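You operate a simulated robot arm through the tools that you are given. There is no shell and no other tool.

Carry out the task below with a simulated robot arm. There is one attempt and no reset: what you move stays moved.

## Task
Rinse the silt out of the large beaker and stand it on the drainer.
Fine: rinse it on the sink grid, pour the water into the sink bowl, tap shut. Set down upright: large beaker.

It is judged by the outcome, as a careful person would: the job done as asked, and still so three seconds after it is handed in. It fails if anything else is knocked over, pushed out of place, dropped, spilled or broken.

## Robot
A 7-joint arm with a two-finger gripper, fixed in place. Base frame: the origin is at the foot of the arm, x ahead of it, y to its left, z up; the work surface is at about z = 90. Readings come in cm, rad, newtons and seconds.
With the tool pointing down near the work surface it reaches from about 30 to 74 cm from the base axis. Its first joint turns from -2.897 to 2.897 rad. Payload 2.94 kg.
The TCP is the grasp point between the finger pads, 3 cm short of the fingertips. In the tool frame z runs along the fingers and y along their closing line. Largest opening 13.8 cm; the body of the gripper starts 10.9 cm behind the TCP.
Orientation is that of the tool frame in the base frame, as a unit quaternion [w, x, y, z]. With the fingers straight down and closing along the base's y, the tool's x points along the base's -x, its y along +y and its z along -z.

## Interface
- The arm moves only by the tool servo_tool. Its argument "moves" is a list of rows, each a list of 3 entries, a list of its own where there are three numbers: the turn, a rotation vector about the tool's x, y, z in rad, then the shift along the tool's x, y, z in cm, then the opening in per cent of the stroke, from 0 (shut) to 100 (fully open). In form: [[[rx, ry, rz], [x, y, z], claw], ...]. A call has 1 to 20 rows; each row is the pose to reach, as a shift and turn from the pose commanded when the call began, along the tool's axes at that moment. Rows are played at 5 a second. More than 5 cm and 0.15 rad between two rows, or a gripper value outside its range, and nothing of the call is played. Where a pose cannot be reached the arm comes as near as it can. A force on the tool above 40 N (or 10 N above the force at the start of the call, whichever is more), or a blocked arm, ends the call early, and 0.2 s more pass. Each finger halts on what it meets, pressing with about 20 N; the grip force reading is that of the motor and also rises with nothing between the fingers. The clock runs only during rows and for 0.2 s after the last one: add rows that repeat a pose to give the fingers time. It gives the time, the measured TCP pose, the force on the tool (base axes), the opening and the grip force at its end, in the units of the frame above (readings bear some noise), with the torque about the TCP (base axes, N m) and any sound that the robot's microphone picked up.
- Cameras (640 x 400 px; columns grow to the right, rows downward): "scene" is fixed at [21.88, 65.3, 149.58]; the picture's right is [-0.94, -0.33, 0.00], its down [-0.15, 0.45, -0.88] and it looks along [0.29, -0.83, -0.47] (base axes); focal length 361 px, centre (320, 200). "wrist" rides on the gripper at [7.1, 1.9, -14.6] in the tool frame; the picture's right is [-0.26, 0.96, 0.00], its down [-0.85, -0.23, -0.48] and it looks along [-0.46, -0.12, 0.88] (tool axes); focal length 280 px, centre (320, 200). There is no depth. A picture from a camera that has moved, and an enlarged one, comes with that camera's place and axes in the base frame and with its lens.
- snapshot(camera): a new picture of that camera. No time passes.
- move_column(by): slides the trunk up (or, below 0, down) by that many cm; the arm rides with it, the base frame stays. It gives what a move gives, with no picture.
- zoom(camera, box): a new picture of the part [left, top, right, bottom] of that camera's present view, enlarged. No time passes.
- job_done(): hands the job in; it is judged then, once.

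Nothing tells you positions but the pictures and the camera data. Unless the task says otherwise, let go and move clear before handing in.

The tools are called after "Emit:" by a JSON object that holds its "name" and its "arguments". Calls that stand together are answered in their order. servo_tool: Moves the arm, as the interface text tells. Its arguments: {"type":"object","properties":{"moves":{"type":"array","items":{"type":"array"}}},"required":["moves"]} The other tools are called the same way: move_column (by) slides the trunk up or down; snapshot (camera) takes a picture; zoom (camera, box) takes an enlarged picture of a part of a camera's view; job_done () hands the job in.

At the start:

```text
t: 0.0
eef_pos: [39.65, -26.3, 129.02]
tcp_rot: [0.0, 0.001, 1.0, 0.0]
contact_force: [-0.1, -0.2, 0.0]
torque: [0.02, -0.05, -0.01]
width: 13.81
grasp_force: 0.1
trunk travel left (down, up): [-40.0, 5.4]
```

scene: 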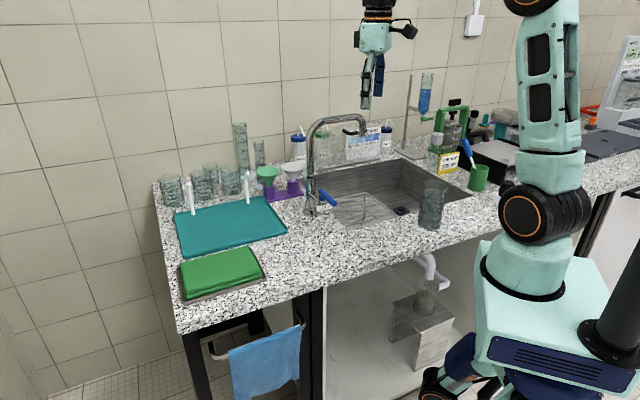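
wrist: 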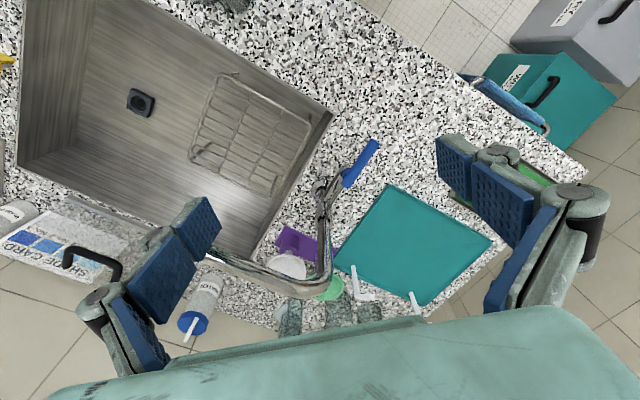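

The scene shows a sink with a tap, a teal drainer mat to the left of the picture, and glassware at the back; a large beaker appears to stand at the front edge of the sink. I'll look closer before moving.

Emit:
{"name": "zoom", "arguments": {"camera": "scene", "box": [280, 80, 520, 230]}}

Emit:
{"name": "zoom", "arguments": {"camera": "scene", "box": [140, 110, 340, 310]}}

Emit:
{"name": "zoom", "arguments": {"camera": "scene", "box": [400, 160, 480, 240]}}

Emit:
{"name": "zoom", "arguments": {"camera": "wrist", "box": [0, 0, 400, 330]}}

```text
2.67 times, centred on (400, 155) of scene
camera zoom: at [21.88, 65.3, 149.58], right [-0.94, -0.33, 0.0], down [-0.15, 0.45, -0.88], along [0.29, -0.83, -0.47], focal length 962 px, centre (107, 320)
```

zoom: 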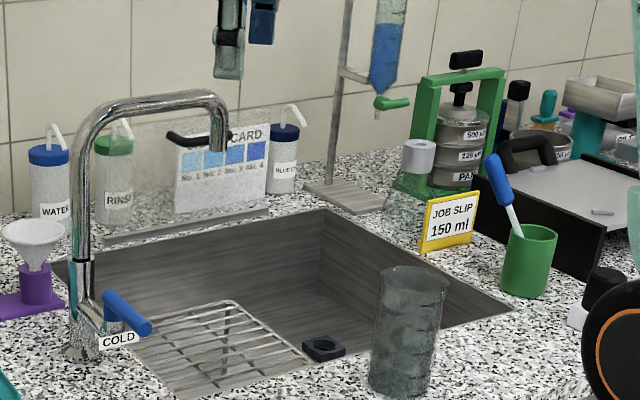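

```text
2.00 times, centred on (240, 210) of scene
camera zoom: at [21.88, 65.3, 149.58], right [-0.94, -0.33, 0.0], down [-0.15, 0.45, -0.88], along [0.29, -0.83, -0.47], focal length 721 px, centre (480, 180)
```

zoom: 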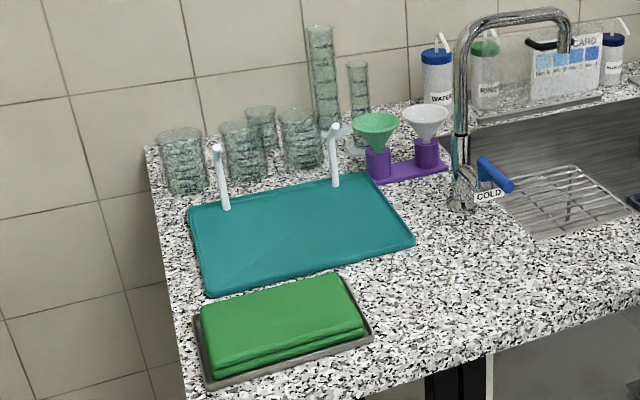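

```text
5.00 times, centred on (440, 200) of scene
camera zoom: at [21.88, 65.3, 149.58], right [-0.94, -0.33, 0.0], down [-0.15, 0.45, -0.88], along [0.29, -0.83, -0.47], focal length 1803 px, centre (-280, 200)
```

zoom: 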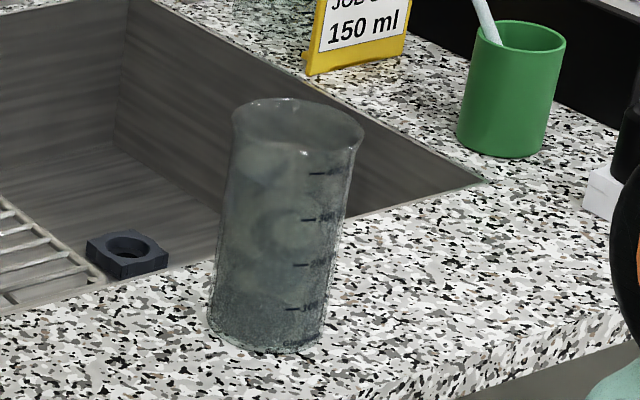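

```text
1.21 times, centred on (200, 165) of wrist
camera zoom: at [32.54, -24.31, 143.65], right [0.26, 0.96, 0.0], down [0.85, -0.23, 0.48], along [0.46, -0.12, -0.88], focal length 340 px, centre (466, 242)
```

zoom: 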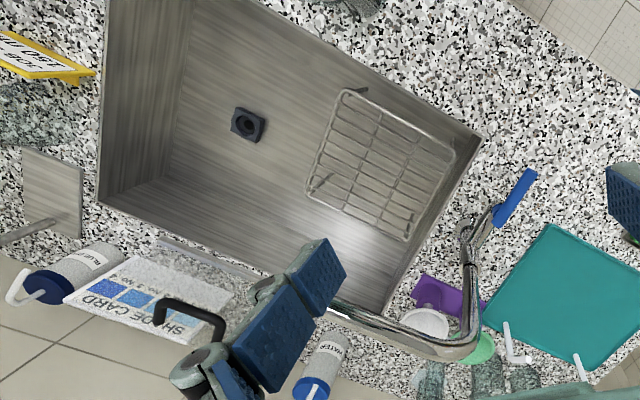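

The large beaker stands on the counter between the sink and the robot, cloudy with silt. I'll inspect the tap lever, the spout, the glassware behind the drainer and the beaker more closely.

Emit:
{"name": "zoom", "arguments": {"camera": "scene", "box": [290, 100, 400, 230]}}

Emit:
{"name": "zoom", "arguments": {"camera": "scene", "box": [150, 115, 290, 215]}}

Emit:
{"name": "zoom", "arguments": {"camera": "wrist", "box": [220, 120, 440, 340]}}

Emit:
{"name": "zoom", "arguments": {"camera": "wrist", "box": [170, 60, 330, 210]}}

```text
3.08 times, centred on (345, 165) of scene
camera zoom: at [21.88, 65.3, 149.58], right [-0.94, -0.33, 0.0], down [-0.15, 0.45, -0.88], along [0.29, -0.83, -0.47], focal length 1109 px, centre (243, 308)
```

zoom: 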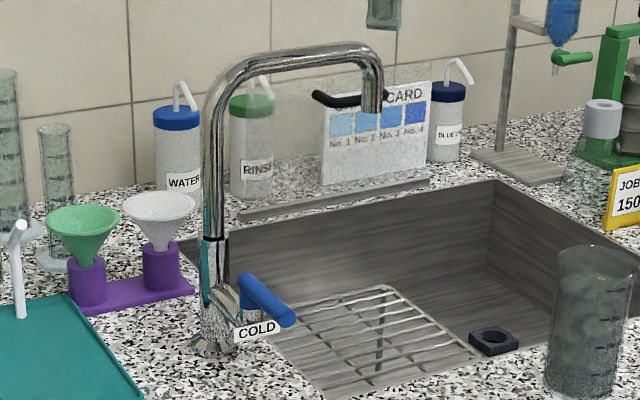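

```text
4.00 times, centred on (220, 165) of scene
camera zoom: at [21.88, 65.3, 149.58], right [-0.94, -0.33, 0.0], down [-0.15, 0.45, -0.88], along [0.29, -0.83, -0.47], focal length 1442 px, centre (720, 340)
```

zoom: 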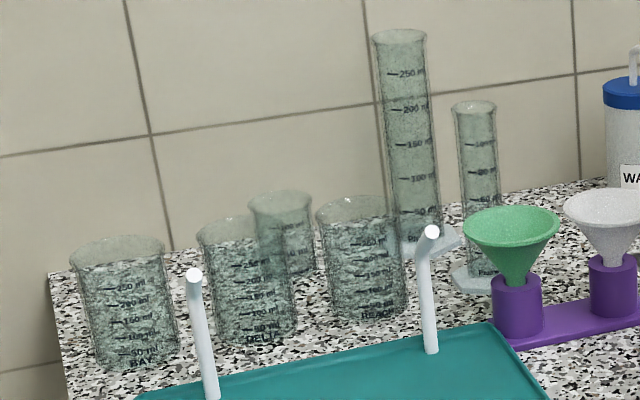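

```text
1.82 times, centred on (330, 230) of wrist
camera zoom: at [32.54, -24.31, 143.65], right [0.26, 0.96, 0.0], down [0.85, -0.23, 0.48], along [0.46, -0.12, -0.88], focal length 510 px, centre (302, 146)
```

zoom: 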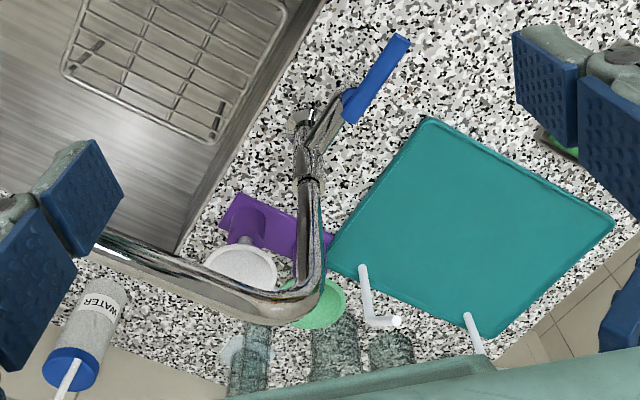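

```text
2.67 times, centred on (250, 135) of wrist
camera zoom: at [32.54, -24.31, 143.65], right [0.26, 0.96, 0.0], down [0.85, -0.23, 0.48], along [0.46, -0.12, -0.88], focal length 748 px, centre (507, 373)
```

zoom: 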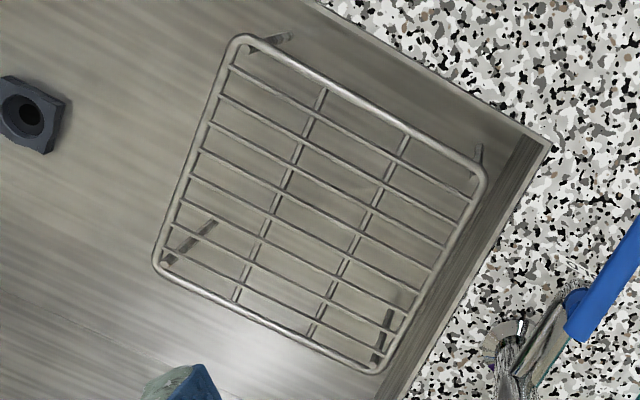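

The beaker looks to be near (21, -35) on the counter. The sink grid is centred near (45, -43) at about z 87, the spout tip near (46, -43, 113), the tap lever between about (53, -25) and (47, -19), and the drainer's nearest corner near (60, -17). I'll move above the beaker to look inside it.

Emit:
{"name": "servo_tool", "arguments": {"moves": [[[0, 0, 0.097], [2.3, -1.1, 0], 100], [[0, 0, 0.194], [4.6, -2.2, 0], 100], [[0, 0, 0.29], [6.9, -3.3, 0], 100], [[0, 0, 0.386], [9.2, -4.5, 0], 100], [[0, 0, 0.48], [11.5, -5.6, 0], 100], [[0, 0, 0.58], [13.8, -6.8, 0], 100], [[0, 0, 0.68], [16.1, -7.9, 0], 100], [[0, 0, 0.77], [18.4, -9.0, 0], 100], [[0, 0, 0.77], [18.4, -9.0, 0], 100]]}}

Emit:
{"name": "snapshot", "arguments": {"camera": "wrist"}}

Emit:
{"name": "snapshot", "arguments": {"camera": "scene"}}

```text
t: 2.0
eef_pos: [21.08, -35.21, 128.92]
tcp_rot: [0.0, 0.375, 0.927, 0.0]
contact_force: [1.6, 0.5, 0.1]
torque: [0.0, -0.05, -0.03]
width: 13.82
grasp_force: 0.1
trunk travel left (down, up): [-40.0, 5.4]
```

```text
taken
camera wrist: at [17.46, -28.84, 143.59], right [0.86, 0.51, 0.0], down [0.45, -0.76, 0.48], along [0.24, -0.41, -0.88], focal length 280 px, centre (320, 200)
```

wrist: 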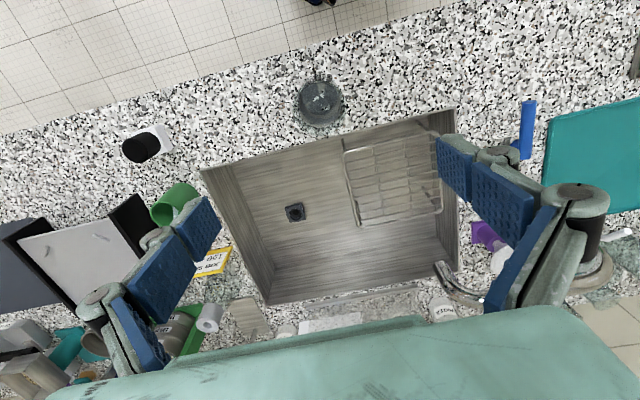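

```text
taken
```

scene: 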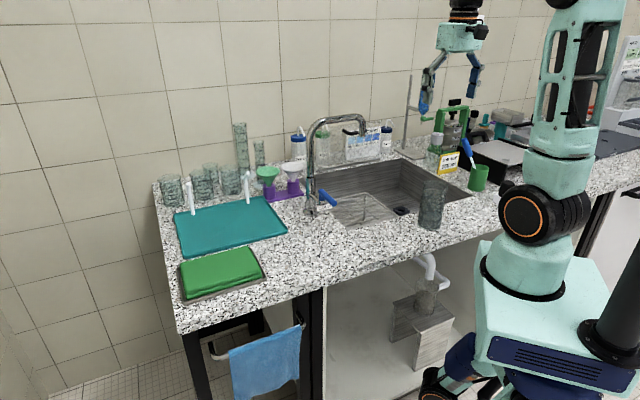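

The wrist camera now looks straight over the beaker. I'll zoom in on it, the grid and the tap.

Emit:
{"name": "zoom", "arguments": {"camera": "wrist", "box": [270, 60, 370, 150]}}

Emit:
{"name": "zoom", "arguments": {"camera": "wrist", "box": [320, 90, 560, 310]}}

Emit:
{"name": "zoom", "arguments": {"camera": "scene", "box": [300, 180, 350, 220]}}

Emit:
{"name": "zoom", "arguments": {"camera": "scene", "box": [410, 0, 520, 110]}}

```text
4.44 times, centred on (320, 105) of wrist
camera zoom: at [17.46, -28.84, 143.59], right [0.86, 0.51, 0.0], down [0.45, -0.76, 0.48], along [0.24, -0.41, -0.88], focal length 1246 px, centre (320, 622)
```

zoom: 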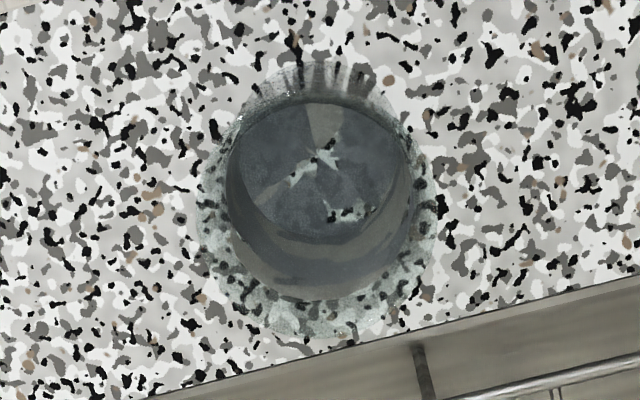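

```text
1.82 times, centred on (440, 200) of wrist
camera zoom: at [17.46, -28.84, 143.59], right [0.86, 0.51, 0.0], down [0.45, -0.76, 0.48], along [0.24, -0.41, -0.88], focal length 510 px, centre (102, 200)
```

zoom: 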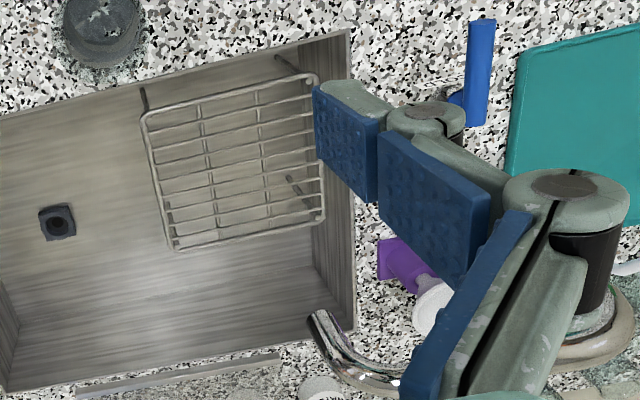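

```text
10.00 times, centred on (325, 200) of scene
camera zoom: at [21.88, 65.3, 149.58], right [-0.94, -0.33, 0.0], down [-0.15, 0.45, -0.88], along [0.29, -0.83, -0.47], focal length 3606 px, centre (270, 200)
```

zoom: 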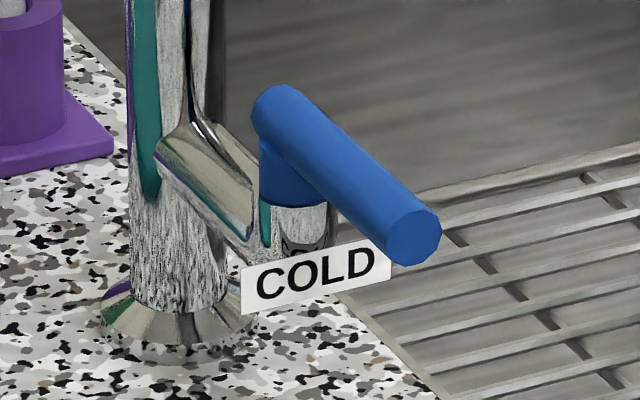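

```text
3.64 times, centred on (465, 55) of scene
camera zoom: at [21.88, 65.3, 149.58], right [-0.94, -0.33, 0.0], down [-0.15, 0.45, -0.88], along [0.29, -0.83, -0.47], focal length 1311 px, centre (-207, 727)
```

zoom: 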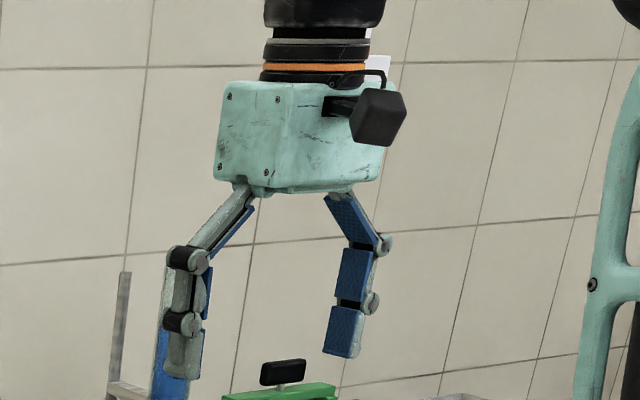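

The beaker is right under the gripper at (21.1, -35.2), about 7.5 cm wide with its rim near z 103.5, and it holds only a dark silt film. I'll lower the open fingers around it to z 98.

Emit:
{"name": "servo_tool", "arguments": {"moves": [[[0, 0, 0], [0, 0, 4], 100], [[0, 0, 0], [0, 0, 8], 100], [[0, 0, 0], [0, 0, 12], 100], [[0, 0, 0], [0, 0, 16], 100], [[0, 0, 0], [0, 0, 19], 100], [[0, 0, 0], [0, 0, 19], 100]]}}

Emit:
{"name": "snapshot", "arguments": {"camera": "wrist"}}

Emit:
{"name": "zoom", "arguments": {"camera": "scene", "box": [380, 80, 520, 240]}}

```text
t: 3.4
eef_pos: [21.38, -35.1, 109.83]
tcp_rot: [0.0, 0.376, 0.927, -0.001]
contact_force: [0.2, -0.6, -0.4]
torque: [0.01, 0.0, -0.03]
width: 13.8
grasp_force: 0.1
trunk travel left (down, up): [-40.0, 5.4]
```

```text
taken
camera wrist: at [17.49, -28.73, 124.6], right [0.86, 0.51, 0.0], down [0.45, -0.76, 0.48], along [0.24, -0.41, -0.88], focal length 280 px, centre (320, 200)
```

wrist: 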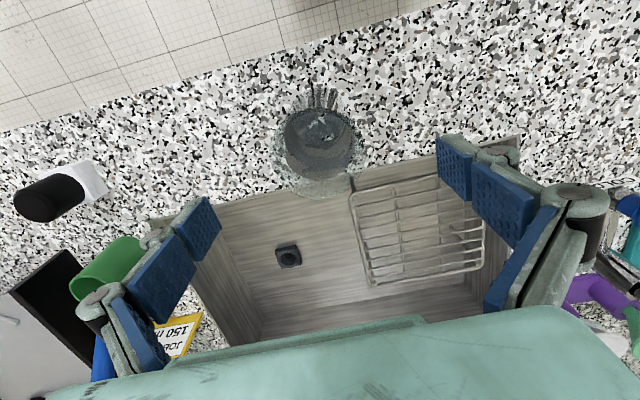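

```text
2.50 times, centred on (450, 160) of scene
camera zoom: at [21.88, 65.3, 149.58], right [-0.94, -0.33, 0.0], down [-0.15, 0.45, -0.88], along [0.29, -0.83, -0.47], focal length 901 px, centre (-5, 300)
```

zoom: 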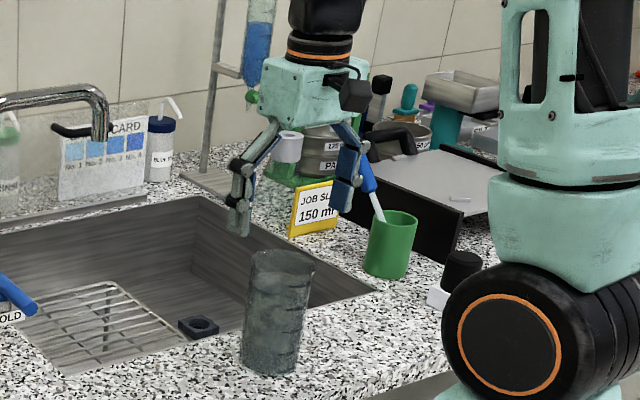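

The beaker is centred between the fingers. I'll go down another 12 cm.

Emit:
{"name": "servo_tool", "arguments": {"moves": [[[0, 0, 0], [0.2, -0.1, 3], 100], [[0, 0, 0], [0.2, -0.1, 6], 100], [[0, 0, 0], [0.2, -0.1, 9], 100], [[0, 0, 0], [0.2, -0.1, 12], 100], [[0, 0, 0], [0.2, -0.1, 12], 100]]}}

Emit:
{"name": "snapshot", "arguments": {"camera": "wrist"}}

Emit:
{"name": "zoom", "arguments": {"camera": "scene", "box": [380, 80, 520, 240]}}

```text
t: 4.6
eef_pos: [21.03, -35.2, 97.89]
tcp_rot: [0.001, 0.375, 0.927, 0.0]
contact_force: [-0.9, -0.7, -0.7]
torque: [0.0, 0.02, 0.03]
width: 13.81
grasp_force: 0.0
trunk travel left (down, up): [-40.0, 5.4]
```

```text
taken
camera wrist: at [17.24, -28.72, 112.57], right [0.86, 0.51, 0.0], down [0.45, -0.76, 0.48], along [0.24, -0.41, -0.88], focal length 280 px, centre (320, 200)
```

wrist: 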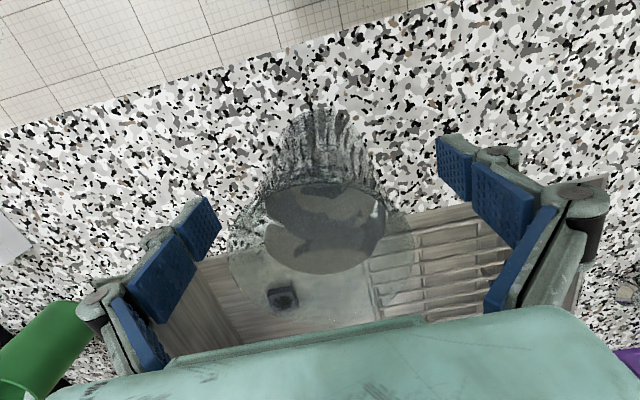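

```text
2.50 times, centred on (450, 160) of scene
camera zoom: at [21.88, 65.3, 149.58], right [-0.94, -0.33, 0.0], down [-0.15, 0.45, -0.88], along [0.29, -0.83, -0.47], focal length 901 px, centre (-5, 300)
```

zoom: 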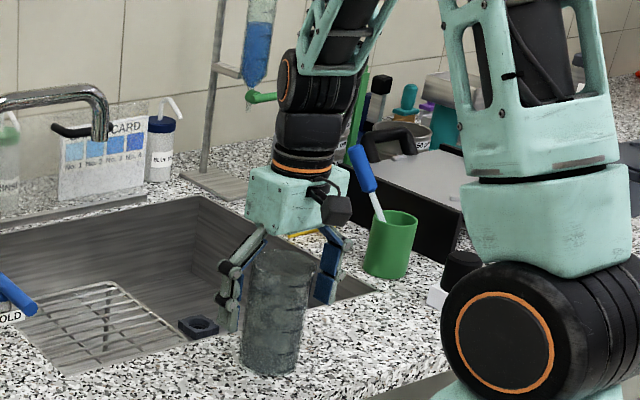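

The fingers are around the beaker without touching. I'll look at the contents closely before gripping.

Emit:
{"name": "zoom", "arguments": {"camera": "wrist", "box": [200, 80, 440, 340]}}

Emit:
{"name": "zoom", "arguments": {"camera": "scene", "box": [420, 165, 470, 235]}}

```text
1.54 times, centred on (320, 210) of wrist
camera zoom: at [17.24, -28.72, 112.57], right [0.86, 0.51, 0.0], down [0.45, -0.76, 0.48], along [0.24, -0.41, -0.88], focal length 431 px, centre (320, 185)
```

zoom: 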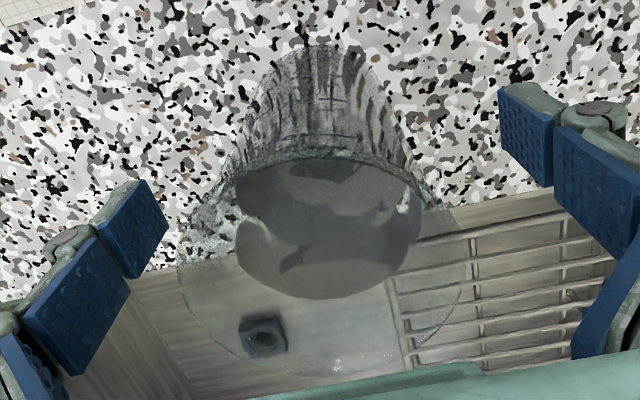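

```text
5.71 times, centred on (445, 200) of scene
camera zoom: at [21.88, 65.3, 149.58], right [-0.94, -0.33, 0.0], down [-0.15, 0.45, -0.88], along [0.29, -0.83, -0.47], focal length 2060 px, centre (-394, 200)
```

zoom: 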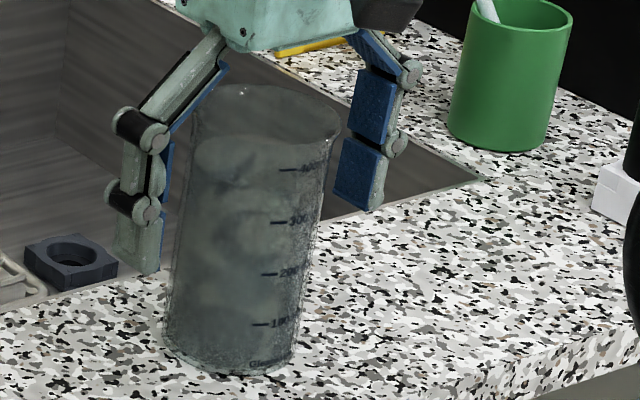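

The beaker has a murky coating up to about z 101, which could be a film or cloudy liquid, so I'll keep it upright and move smoothly. Gripping now and lifting slightly to read the weight.

Emit:
{"name": "servo_tool", "arguments": {"moves": [[[0, 0, 0], [0, 0, 0], 80], [[0, 0, 0], [0, 0, 0], 65], [[0, 0, 0], [0, 0, 0], 55], [[0, 0, 0], [0, 0, 0], 45], [[0, 0, 0], [0, 0, 0], 40], [[0, 0, 0], [0, 0, 0], 40]]}}

Emit:
{"name": "zoom", "arguments": {"camera": "scene", "box": [420, 165, 470, 235]}}

```text
t: 6.0
eef_pos: [21.08, -35.22, 97.9]
tcp_rot: [-0.001, 0.376, 0.927, 0.0]
contact_force: [0.0, -0.5, 1.5]
torque: [0.07, 0.1, 0.03]
width: 6.5
grasp_force: 20.2
trunk travel left (down, up): [-40.0, 5.4]
```

```text
5.71 times, centred on (445, 200) of scene
camera zoom: at [21.88, 65.3, 149.58], right [-0.94, -0.33, 0.0], down [-0.15, 0.45, -0.88], along [0.29, -0.83, -0.47], focal length 2060 px, centre (-394, 200)
```

zoom: 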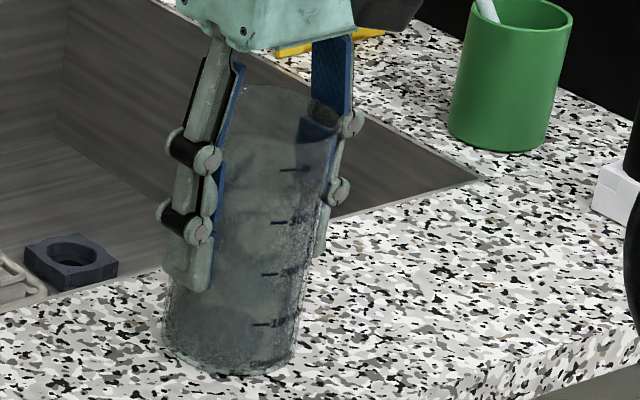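

The grip holds at 6.5 cm with 20 N. Lifting a little.

Emit:
{"name": "servo_tool", "arguments": {"moves": [[[0, 0, 0], [0, 0, -0.7], 40], [[0, 0, 0], [0, 0, -1.5], 40], [[0, 0, 0], [0, 0, -2.5], 40], [[0, 0, 0], [0, 0, -4], 40], [[0, 0, 0], [0, 0, -4], 40], [[0, 0, 0], [0, 0, -4], 40]]}}

Emit:
{"name": "zoom", "arguments": {"camera": "scene", "box": [420, 150, 470, 220]}}

```text
t: 7.4
eef_pos: [21.03, -35.29, 102.04]
tcp_rot: [0.0, 0.376, 0.927, 0.0]
contact_force: [0.7, -0.3, -2.7]
torque: [-0.01, -0.01, -0.02]
width: 6.51
grasp_force: 20.0
trunk travel left (down, up): [-40.0, 5.4]
```

```text
5.71 times, centred on (445, 185) of scene
camera zoom: at [21.88, 65.3, 149.58], right [-0.94, -0.33, 0.0], down [-0.15, 0.45, -0.88], along [0.29, -0.83, -0.47], focal length 2060 px, centre (-394, 286)
```

zoom: 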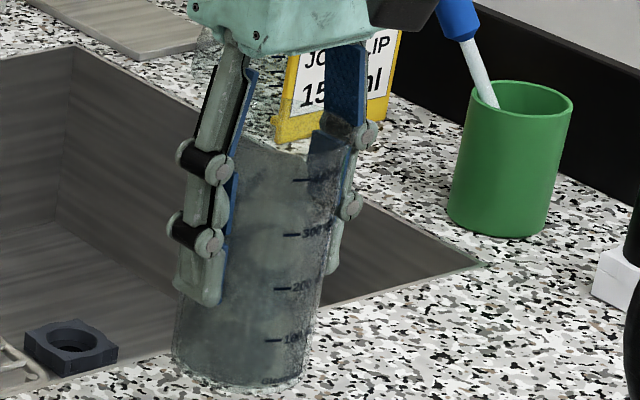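

The weight (about 2.7 N) fits an empty beaker with a silt film. I'll lift it to z 118 first and then carry it to a clear counter spot around (53, -10), to regrip it from the side for working under the spout.

Emit:
{"name": "servo_tool", "arguments": {"moves": [[[0, 0, 0], [0, 0, -3], 40], [[0, 0, 0], [0, 0, -6], 40], [[0, 0, 0], [0, 0, -10], 40], [[0, 0, 0], [0, 0, -14], 40], [[0, 0, 0], [0, 0, -16], 40], [[0, 0, 0], [0, 0, -16], 40]]}}

Emit:
{"name": "snapshot", "arguments": {"camera": "scene"}}

```text
t: 8.8
eef_pos: [21.3, -35.39, 117.99]
tcp_rot: [0.0, 0.376, 0.927, 0.0]
contact_force: [-0.5, -0.2, -1.5]
torque: [0.01, 0.0, -0.01]
width: 6.51
grasp_force: 19.7
trunk travel left (down, up): [-40.0, 5.4]
```

```text
taken
```

scene: 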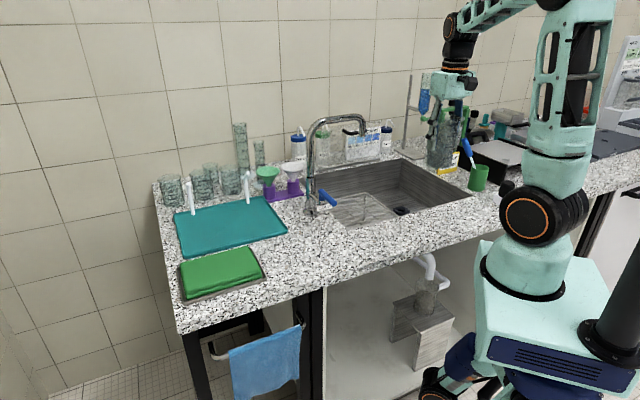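

The beaker is held upright and clear of everything. Carrying it across to (53, -10).

Emit:
{"name": "servo_tool", "arguments": {"moves": [[[0, 0, -0.05], [-0.4, 2.7, 0], 40], [[0, 0, -0.1], [-0.8, 5.4, 0], 40], [[0, 0, -0.155], [-1.1, 8.1, 0], 40], [[0, 0, -0.21], [-1.5, 10.8, 0], 40], [[0, 0, -0.26], [-1.8, 13.5, 0], 40], [[0, 0, -0.31], [-2.2, 16.2, 0], 40], [[0, 0, -0.36], [-2.6, 18.9, 0], 40], [[0, 0, -0.41], [-2.9, 21.6, 0], 40], [[0, 0, -0.47], [-3.3, 24.3, 0], 40], [[0, 0, -0.52], [-3.6, 27.0, 0], 40], [[0, 0, -0.57], [-4.0, 29.7, 0], 40], [[0, 0, -0.62], [-4.3, 32.4, 0], 40], [[0, 0, -0.67], [-4.7, 35.1, 0], 40], [[0, 0, -0.72], [-5.1, 37.8, 0], 40], [[0, 0, -0.77], [-5.4, 40.3, 0], 40], [[0, 0, -0.77], [-5.4, 40.3, 0], 40]]}}

Emit:
{"name": "snapshot", "arguments": {"camera": "scene"}}

Emit:
{"name": "snapshot", "arguments": {"camera": "wrist"}}

```text
t: 12.2
eef_pos: [52.96, -10.06, 117.94]
tcp_rot: [0.0, 0.0, 1.0, 0.0]
contact_force: [-0.1, -0.1, -1.3]
torque: [-0.04, 0.0, -0.01]
width: 6.5
grasp_force: 20.0
trunk travel left (down, up): [-40.0, 5.4]
```

```text
taken
```

scene: 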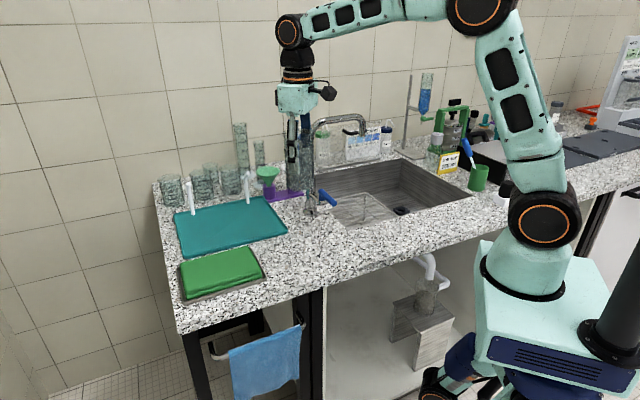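

```text
taken
camera wrist: at [45.87, -7.99, 132.57], right [0.26, 0.97, 0.0], down [0.85, -0.23, 0.48], along [0.46, -0.12, -0.88], focal length 280 px, centre (320, 200)
```

wrist: 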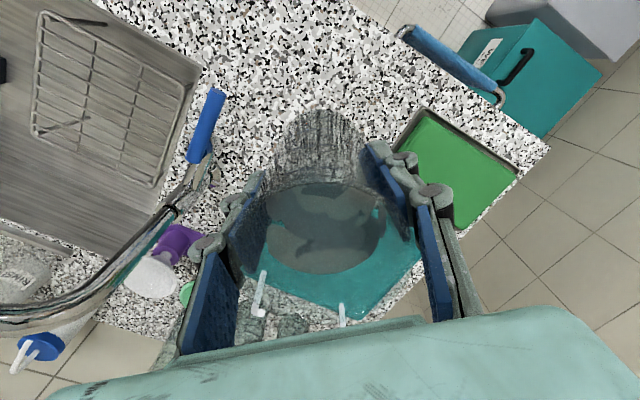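

The staging spot is clear: the lever tip is about 11 cm away and the tray about 12 cm. Lowering the beaker onto the counter there.

Emit:
{"name": "servo_tool", "arguments": {"moves": [[[0, 0, 0], [0, 0, 4], 40], [[0, 0, 0], [0, 0, 8], 40], [[0, 0, 0], [0, 0, 12], 40], [[0, 0, 0], [0, 0, 16], 40], [[0, 0, 0], [0, 0, 18.5], 40], [[0, 0, 0], [0, 0, 19.3], 40], [[0, 0, 0], [0, 0, 19.7], 40], [[0, 0, 0], [0, 0, 20.0], 40], [[0, 0, 0], [0, 0, 20.0], 40]]}}

Emit:
{"name": "snapshot", "arguments": {"camera": "scene"}}

Emit:
{"name": "zoom", "arguments": {"camera": "scene", "box": [240, 130, 380, 260]}}

```text
t: 14.2
eef_pos: [53.03, -10.11, 97.93]
tcp_rot: [0.0, 0.0, 1.0, 0.001]
contact_force: [-0.4, 0.2, -0.4]
torque: [0.04, -0.04, 0.02]
width: 6.52
grasp_force: 20.1
trunk travel left (down, up): [-40.0, 5.4]
```

```text
taken
```

scene: 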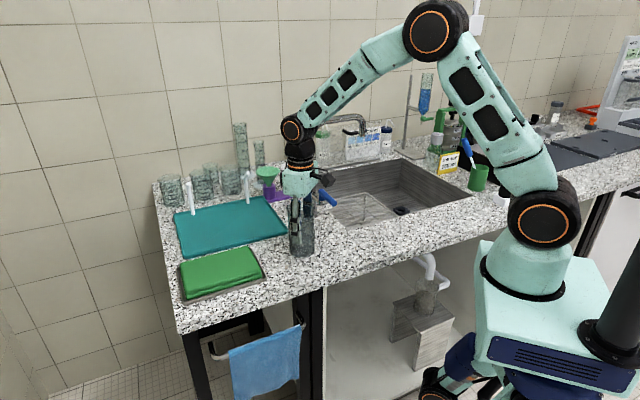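

```text
3.08 times, centred on (310, 195) of scene
camera zoom: at [21.88, 65.3, 149.58], right [-0.94, -0.33, 0.0], down [-0.15, 0.45, -0.88], along [0.29, -0.83, -0.47], focal length 1109 px, centre (351, 215)
```

zoom: 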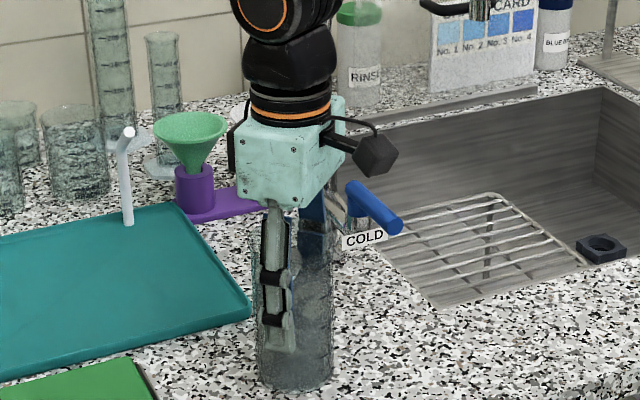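

The beaker appears to rest on the counter, its weight taken off the gripper. Releasing and rising clear.

Emit:
{"name": "servo_tool", "arguments": {"moves": [[[0, 0, 0], [0, 0, 0], 50], [[0, 0, 0], [0, 0, 0], 60], [[0, 0, 0], [0, 0, 0], 75], [[0, 0, 0], [0, 0, 0], 75], [[0, 0, 0], [0, 0, -3], 75], [[0, 0, 0], [0, 0, -7], 75], [[0, 0, 0], [0, 0, -12], 75], [[0, 0, 0], [0, 0, -17], 75], [[0, 0, 0], [0, 0, -22], 75], [[0, 0, 0], [0, 0, -22], 75]]}}

Emit:
{"name": "snapshot", "arguments": {"camera": "scene"}}

Emit:
{"name": "snapshot", "arguments": {"camera": "wrist"}}

```text
t: 16.4
eef_pos: [53.24, -10.47, 119.99]
tcp_rot: [0.0, 0.0, 1.0, 0.001]
contact_force: [0.4, 0.4, 0.3]
torque: [0.01, 0.02, -0.04]
width: 10.34
grasp_force: 0.0
trunk travel left (down, up): [-40.0, 5.4]
```

```text
taken
```

scene: 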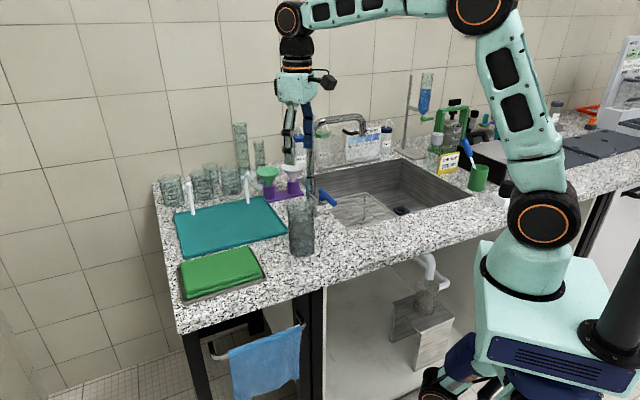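

```text
taken
camera wrist: at [46.04, -8.28, 134.72], right [0.26, 0.96, 0.0], down [0.85, -0.23, 0.48], along [0.46, -0.12, -0.88], focal length 280 px, centre (320, 200)
```

wrist: 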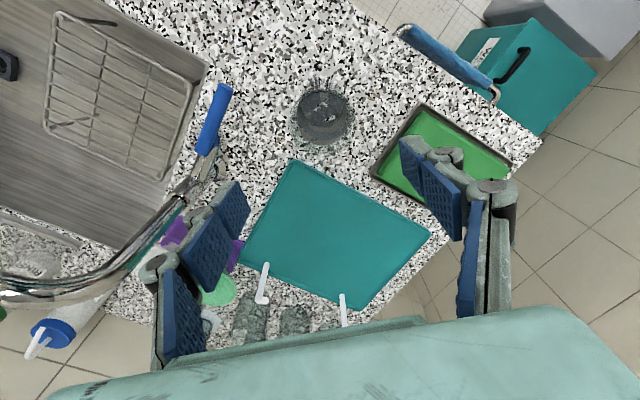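

The beaker stands upright at (53, -10). I'll back off, turn the tool toward it and pitch it up to about 60° from vertical for a side grip, then lower the trunk.

Emit:
{"name": "servo_tool", "arguments": {"moves": [[[0, 0, 0.05], [2.5, 0.5, -2], 75], [[0, 0, 0.1], [5, 1.1, -4], 75], [[0, 0, 0.15], [7.5, 1.7, -6], 75], [[0, 0, 0.188], [10, 2.2, -7], 75], [[0, 0, 0.188], [10, 2.2, -7], 75]]}}

Emit:
{"name": "servo_tool", "arguments": {"moves": [[[0, -0.1, 0], [0, 0, 0], 75], [[0, -0.2, 0], [0, 0, 0], 75], [[0, -0.3, 0], [0, 0, 0], 75], [[0, -0.4, 0], [0, 0, 0], 75], [[0, -0.5, 0], [0, 0, 0], 75], [[0, -0.6, 0], [0, 0, 0], 75], [[0, -0.7, 0], [0, 0, 0], 75], [[0, -0.8, 0], [0, 0, 0], 75], [[0, -0.9, 0], [0, 0, 0], 75], [[0, -1.0, 0], [0, 0, 0], 75], [[0, -1.047, 0], [0, 0, 0], 75], [[0, -1.047, 0], [0, 0, 0], 75]]}}

Emit:
{"name": "snapshot", "arguments": {"camera": "scene"}}

Emit:
{"name": "snapshot", "arguments": {"camera": "wrist"}}

```text
t: 17.6
eef_pos: [42.94, -8.0, 126.92]
tcp_rot: [-0.001, 0.094, 0.996, 0.001]
contact_force: [-0.6, -0.8, -0.8]
torque: [0.02, 0.03, 0.0]
width: 10.37
grasp_force: 0.1
trunk travel left (down, up): [-40.0, 5.4]
```

```text
t: 19.2
eef_pos: [44.16, -7.88, 119.76]
tcp_rot: [0.236, 0.087, 0.967, -0.026]
contact_force: [0.3, -0.1, -0.6]
torque: [-0.01, 0.01, 0.0]
width: 10.33
grasp_force: 0.1
trunk travel left (down, up): [-40.0, 5.4]
stopped in row 7: the arm was blocked; the commanded pose is now the measured one
```

```text
taken
```

scene: 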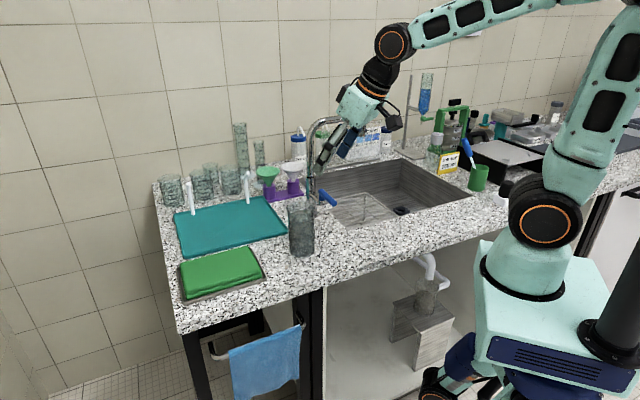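

```text
taken
camera wrist: at [31.66, -3.39, 129.45], right [0.4, 0.91, 0.11], down [0.48, -0.31, 0.82], along [0.78, -0.28, -0.57], focal length 280 px, centre (320, 200)
```

wrist: 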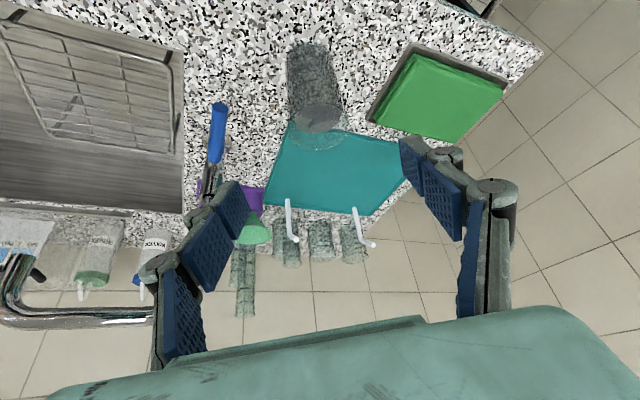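

The pitch got blocked at about 27° by an arm limit at this short radius, with nothing touched. I'll try the same pitch farther out, over the clear space near (61, -12) at z 120, to learn what the wrist can do.

Emit:
{"name": "servo_tool", "arguments": {"moves": [[[0, 0, 0], [-3, -0.1, 1.5], 75], [[0, 0, 0], [-6.1, -0.2, 3.0], 75], [[0, 0, 0], [-9.2, -0.4, 4.5], 75], [[0, 0, 0], [-12.3, -0.5, 6.0], 75], [[0, 0, 0], [-15.3, -0.6, 7.4], 75], [[0, 0, 0], [-15.3, -0.6, 7.4], 75]]}}

Emit:
{"name": "servo_tool", "arguments": {"moves": [[[0, -0.08, 0], [0, 0, 0], 75], [[0, -0.16, 0], [0, 0, 0], 75], [[0, -0.24, 0], [0, 0, 0], 75], [[0, -0.32, 0], [0, 0, 0], 75], [[0, -0.4, 0], [0, 0, 0], 75], [[0, -0.48, 0], [0, 0, 0], 75], [[0, -0.57, 0], [0, 0, 0], 75], [[0, -0.57, 0], [0, 0, 0], 75]]}}

Emit:
{"name": "snapshot", "arguments": {"camera": "scene"}}

```text
t: 20.6
eef_pos: [60.65, -11.57, 120.93]
tcp_rot: [0.241, 0.086, 0.966, -0.027]
contact_force: [0.1, 0.2, 0.9]
torque: [0.04, 0.02, 0.01]
width: 10.33
grasp_force: 0.0
trunk travel left (down, up): [-40.0, 5.4]
```

```text
t: 22.4
eef_pos: [60.62, -11.61, 120.99]
tcp_rot: [0.503, 0.075, 0.859, -0.05]
contact_force: [-0.2, -0.2, -0.5]
torque: [-0.01, 0.03, -0.01]
width: 10.34
grasp_force: 0.0
trunk travel left (down, up): [-40.0, 5.4]
```

```text
taken
```

scene: 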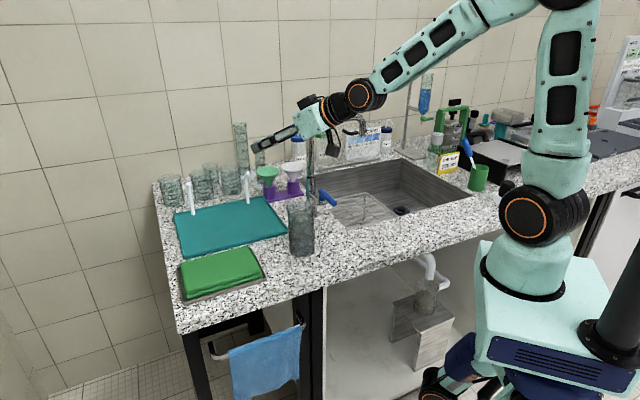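

A 60° pitch works at this radius. I'll probe how far in I can pull at this pitch to learn whether it's the elbow or the shoulder that limits it.

Emit:
{"name": "servo_tool", "arguments": {"moves": [[[0, 0, 0], [0.95, 0, -1.6], 75], [[0, 0, 0], [1.85, 0, -3.2], 75], [[0, 0, 0], [2.75, 0, -4.8], 75], [[0, 0, 0], [2.75, 0, -4.8], 75]]}}

```text
t: 23.4
eef_pos: [55.29, -10.47, 120.79]
tcp_rot: [0.503, 0.076, 0.859, -0.05]
contact_force: [0.0, 0.9, -0.2]
torque: [-0.01, 0.02, 0.01]
width: 10.34
grasp_force: 0.0
trunk travel left (down, up): [-40.0, 5.4]
```

Emit:
{"name": "servo_tool", "arguments": {"moves": [[[0, 0, 0], [0.75, 0, -1.3], 75], [[0, 0, 0], [1.5, 0, -2.6], 75], [[0, 0, 0], [2.25, 0, -3.9], 75], [[0, 0, 0], [2.25, 0, -3.9], 75]]}}

Emit:
{"name": "snapshot", "arguments": {"camera": "scene"}}

```text
t: 24.4
eef_pos: [50.82, -9.81, 119.71]
tcp_rot: [0.494, 0.079, 0.865, -0.048]
contact_force: [-0.1, -0.2, -0.8]
torque: [-0.02, 0.01, 0.01]
width: 10.37
grasp_force: 0.0
trunk travel left (down, up): [-40.0, 5.4]
```

```text
taken
```

scene: 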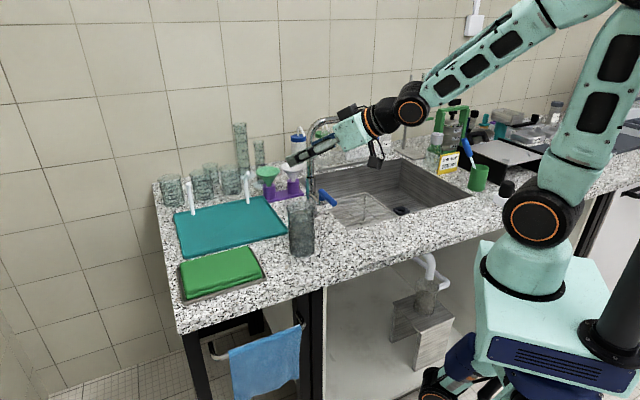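

The limit is the shoulder leaning back, so at this pitch I need radius of about 53 or more; the beaker's spot at radius 54 is workable if I use the trunk for the descent. First I'll test the pour roll in free air at radius 61, turning about the radial axis.

Emit:
{"name": "servo_tool", "arguments": {"moves": [[[0, 0, 0], [-1.5, 0, 2.6], 75], [[0, 0, 0], [-3, 0, 5.2], 75], [[0, 0, 0], [-4.5, 0, 7.8], 75], [[0, 0, 0], [-4.5, 0, 7.8], 75]]}}

Emit:
{"name": "servo_tool", "arguments": {"moves": [[[-0.075, 0, 0.13], [0, 0, 0], 75], [[-0.15, 0, 0.26], [0, 0, 0], 75], [[-0.225, 0, 0.39], [0, 0, 0], 75], [[-0.3, 0, 0.52], [0, 0, 0], 75], [[-0.375, 0, 0.65], [0, 0, 0], 75], [[-0.45, 0, 0.78], [0, 0, 0], 75], [[-0.525, 0, 0.91], [0, 0, 0], 75], [[-0.6, 0, 1.04], [0, 0, 0], 75], [[-0.675, 0, 1.17], [0, 0, 0], 75], [[-0.75, 0, 1.3], [0, 0, 0], 75], [[-0.825, 0, 1.43], [0, 0, 0], 75], [[-0.9, 0, 1.56], [0, 0, 0], 75], [[-0.975, 0, 1.69], [0, 0, 0], 75], [[-1.05, 0, 1.82], [0, 0, 0], 75], [[-1.05, 0, 1.82], [0, 0, 0], 75]]}}

Emit:
{"name": "snapshot", "arguments": {"camera": "scene"}}

```text
t: 25.4
eef_pos: [59.8, -11.34, 120.83]
tcp_rot: [0.503, 0.076, 0.859, -0.051]
contact_force: [0.0, -0.2, -0.4]
torque: [-0.03, 0.0, -0.01]
width: 10.38
grasp_force: 0.1
trunk travel left (down, up): [-40.0, 5.4]
```

```text
t: 28.6
eef_pos: [59.78, -11.34, 120.85]
tcp_rot: [0.32, 0.466, 0.391, 0.726]
contact_force: [-0.7, -0.3, 0.6]
torque: [0.0, 0.02, 0.01]
width: 10.34
grasp_force: 0.1
trunk travel left (down, up): [-40.0, 5.4]
```

```text
taken
```

scene: 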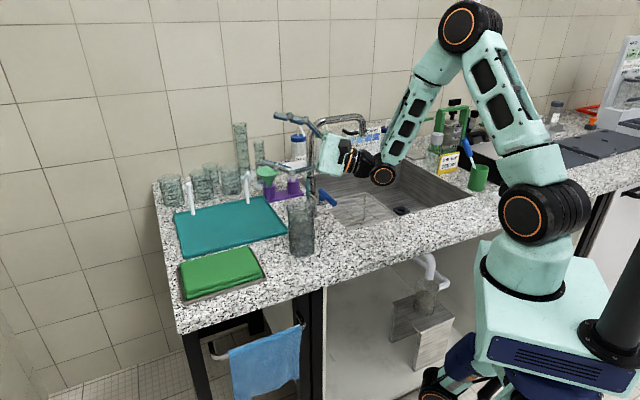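

The 120° roll is fully reachable. I'll test a bit further, then roll back.

Emit:
{"name": "servo_tool", "arguments": {"moves": [[[-0.07, 0, 0.12], [0, 0, 0], 75], [[-0.14, 0, 0.24], [0, 0, 0], 75], [[-0.2, 0, 0.346], [0, 0, 0], 75], [[-0.2, 0, 0.346], [0, 0, 0], 75]]}}

```text
t: 29.6
eef_pos: [59.61, -11.46, 120.77]
tcp_rot: [0.236, 0.491, 0.231, 0.806]
contact_force: [0.2, 0.1, -0.4]
torque: [0.01, -0.03, 0.0]
width: 10.33
grasp_force: 0.1
trunk travel left (down, up): [-40.0, 5.4]
```

143° also works. Rolling back to the level side-grip orientation.

Emit:
{"name": "servo_tool", "arguments": {"moves": [[[0.075, 0, -0.13], [0, 0, 0], 75], [[0.15, 0, -0.26], [0, 0, 0], 75], [[0.225, 0, -0.39], [0, 0, 0], 75], [[0.3, 0, -0.52], [0, 0, 0], 75], [[0.375, 0, -0.65], [0, 0, 0], 75], [[0.45, 0, -0.78], [0, 0, 0], 75], [[0.525, 0, -0.91], [0, 0, 0], 75], [[0.6, 0, -1.04], [0, 0, 0], 75], [[0.675, 0, -1.17], [0, 0, 0], 75], [[0.75, 0, -1.3], [0, 0, 0], 75], [[0.825, 0, -1.43], [0, 0, 0], 75], [[0.9, 0, -1.56], [0, 0, 0], 75], [[0.975, 0, -1.69], [0, 0, 0], 75], [[1.05, 0, -1.82], [0, 0, 0], 75], [[1.12, 0, -1.94], [0, 0, 0], 75], [[1.19, 0, -2.06], [0, 0, 0], 75], [[1.25, 0, -2.166], [0, 0, 0], 75], [[1.25, 0, -2.166], [0, 0, 0], 75]]}}

Emit:
{"name": "snapshot", "arguments": {"camera": "wrist"}}

```text
t: 33.4
eef_pos: [59.62, -11.29, 120.83]
tcp_rot: [0.502, 0.076, 0.86, -0.05]
contact_force: [-0.2, 0.8, 0.6]
torque: [0.01, -0.01, -0.01]
width: 10.34
grasp_force: 0.1
trunk travel left (down, up): [-40.0, 5.4]
```

```text
taken
camera wrist: at [44.05, -6.41, 121.82], right [0.3, 0.93, 0.22], down [-0.04, -0.22, 0.98], along [0.95, -0.3, -0.03], focal length 280 px, centre (320, 200)
```

wrist: 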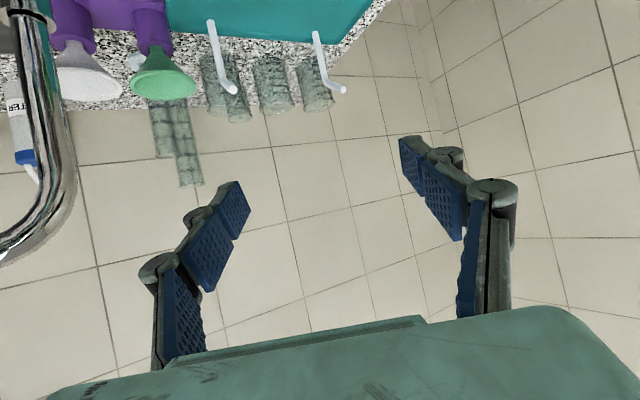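

Level again at radius 61. Now moving back over the beaker at (53, -10), z 119.

Emit:
{"name": "servo_tool", "arguments": {"moves": [[[0, 0, 0], [1.6, 0, -1.6], 75], [[0, 0, 0], [3.2, 0, -3.3], 75], [[0, 0, 0], [4.86, 0, -4.96], 75], [[0, 0, 0], [4.86, 0, -4.96], 75]]}}

Emit:
{"name": "snapshot", "arguments": {"camera": "scene"}}

Emit:
{"name": "zoom", "arguments": {"camera": "scene", "box": [240, 100, 400, 260]}}

```text
t: 34.4
eef_pos: [53.07, -10.24, 119.03]
tcp_rot: [0.503, 0.076, 0.859, -0.051]
contact_force: [0.5, 0.5, -0.8]
torque: [-0.01, 0.0, -0.03]
width: 10.35
grasp_force: 0.1
trunk travel left (down, up): [-40.0, 5.4]
```

```text
taken
```

scene: 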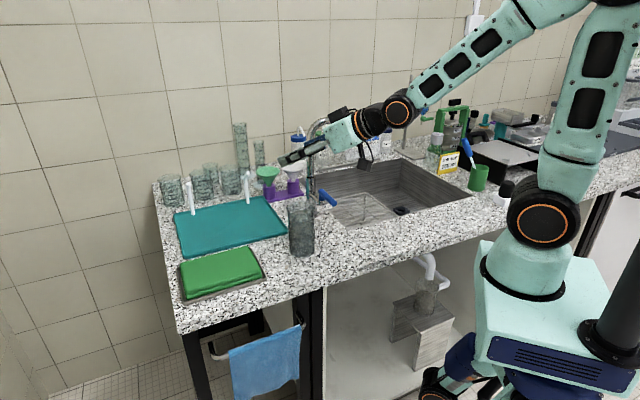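

```text
2.50 times, centred on (320, 180) of scene
camera zoom: at [21.88, 65.3, 149.58], right [-0.94, -0.33, 0.0], down [-0.15, 0.45, -0.88], along [0.29, -0.83, -0.47], focal length 901 px, centre (320, 250)
```

zoom: 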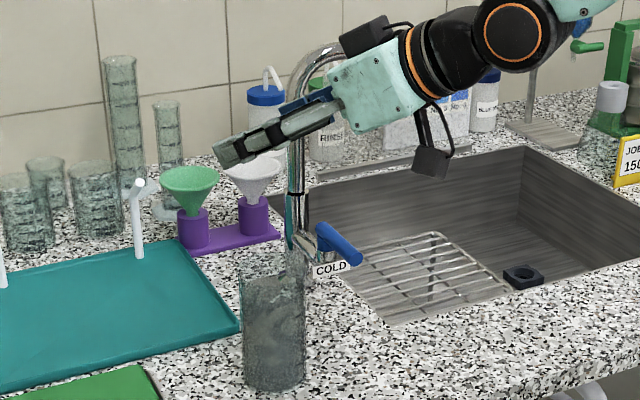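

The open fingers are above and either side of the beaker. I'll lower the trunk in two steps so the fingers come down around it.

Emit:
{"name": "move_column", "arguments": {"by": -11}}

Emit:
{"name": "zoom", "arguments": {"camera": "scene", "box": [240, 120, 400, 280]}}

Emit:
{"name": "snapshot", "arguments": {"camera": "wrist"}}

```text
t: 35.8
eef_pos: [53.18, -10.24, 108.11]
tcp_rot: [0.502, 0.077, 0.86, -0.051]
contact_force: [0.0, -0.3, -0.3]
torque: [0.01, 0.0, -0.01]
width: 10.36
grasp_force: 0.1
trunk travel left (down, up): [-29.0, 16.4]
```

```text
2.50 times, centred on (320, 200) of scene
camera zoom: at [21.88, 65.3, 149.58], right [-0.94, -0.33, 0.0], down [-0.15, 0.45, -0.88], along [0.29, -0.83, -0.47], focal length 901 px, centre (320, 200)
```

zoom: 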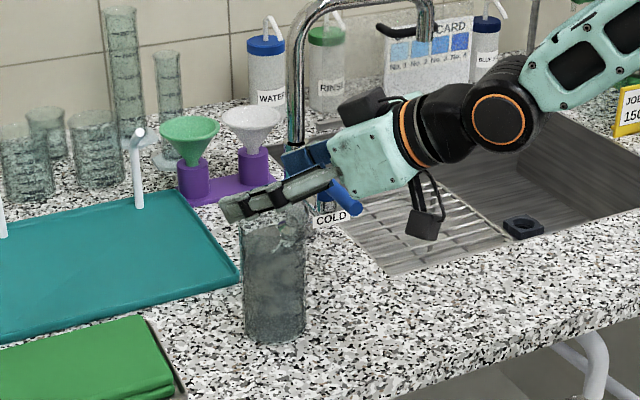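

```text
taken
camera wrist: at [37.48, -5.21, 109.08], right [0.3, 0.93, 0.22], down [-0.04, -0.22, 0.98], along [0.95, -0.3, -0.03], focal length 280 px, centre (320, 200)
```

wrist: 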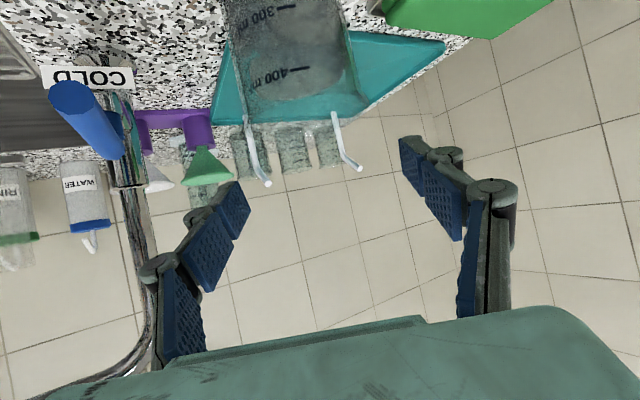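

The beaker sits centrally between the fingers. Lowering the remaining 9 cm.

Emit:
{"name": "move_column", "arguments": {"by": -5}}

Emit:
{"name": "move_column", "arguments": {"by": -4}}

Emit:
{"name": "zoom", "arguments": {"camera": "scene", "box": [240, 120, 400, 280]}}

Emit:
{"name": "snapshot", "arguments": {"camera": "wrist"}}

```text
t: 36.7
eef_pos: [53.2, -10.11, 103.1]
tcp_rot: [0.504, 0.076, 0.859, -0.051]
contact_force: [-0.1, -0.6, 0.0]
torque: [0.01, 0.05, 0.01]
width: 10.36
grasp_force: 0.1
trunk travel left (down, up): [-24.0, 21.4]
```

```text
t: 37.5
eef_pos: [53.02, -10.12, 99.11]
tcp_rot: [0.503, 0.077, 0.859, -0.051]
contact_force: [-0.4, 0.0, -0.1]
torque: [0.01, -0.01, 0.01]
width: 10.37
grasp_force: 0.1
trunk travel left (down, up): [-20.0, 25.4]
```

```text
2.50 times, centred on (320, 200) of scene
camera zoom: at [21.88, 65.3, 149.58], right [-0.94, -0.33, 0.0], down [-0.15, 0.45, -0.88], along [0.29, -0.83, -0.47], focal length 901 px, centre (320, 200)
```

zoom: 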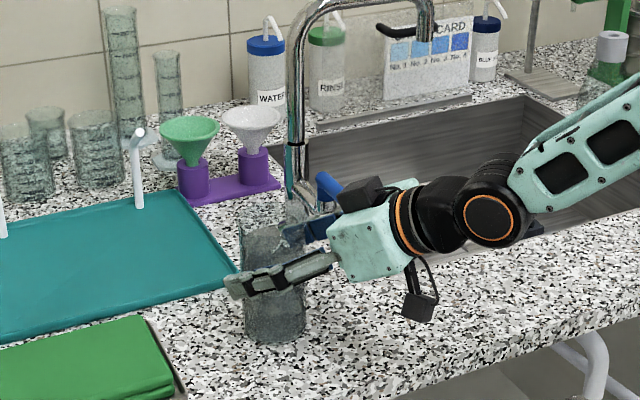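

```text
taken
camera wrist: at [37.48, -5.21, 100.07], right [0.3, 0.93, 0.22], down [-0.04, -0.22, 0.98], along [0.95, -0.3, -0.03], focal length 280 px, centre (320, 200)
```

wrist: 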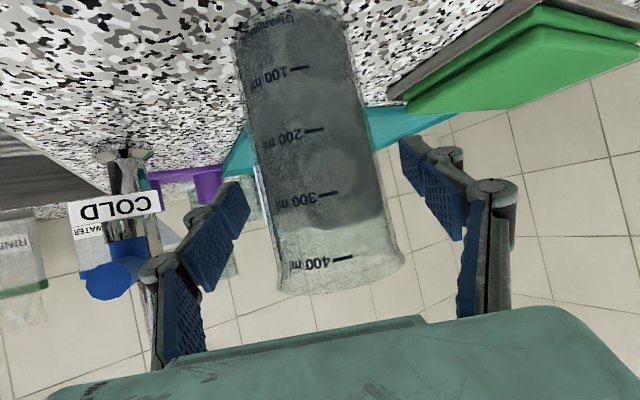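

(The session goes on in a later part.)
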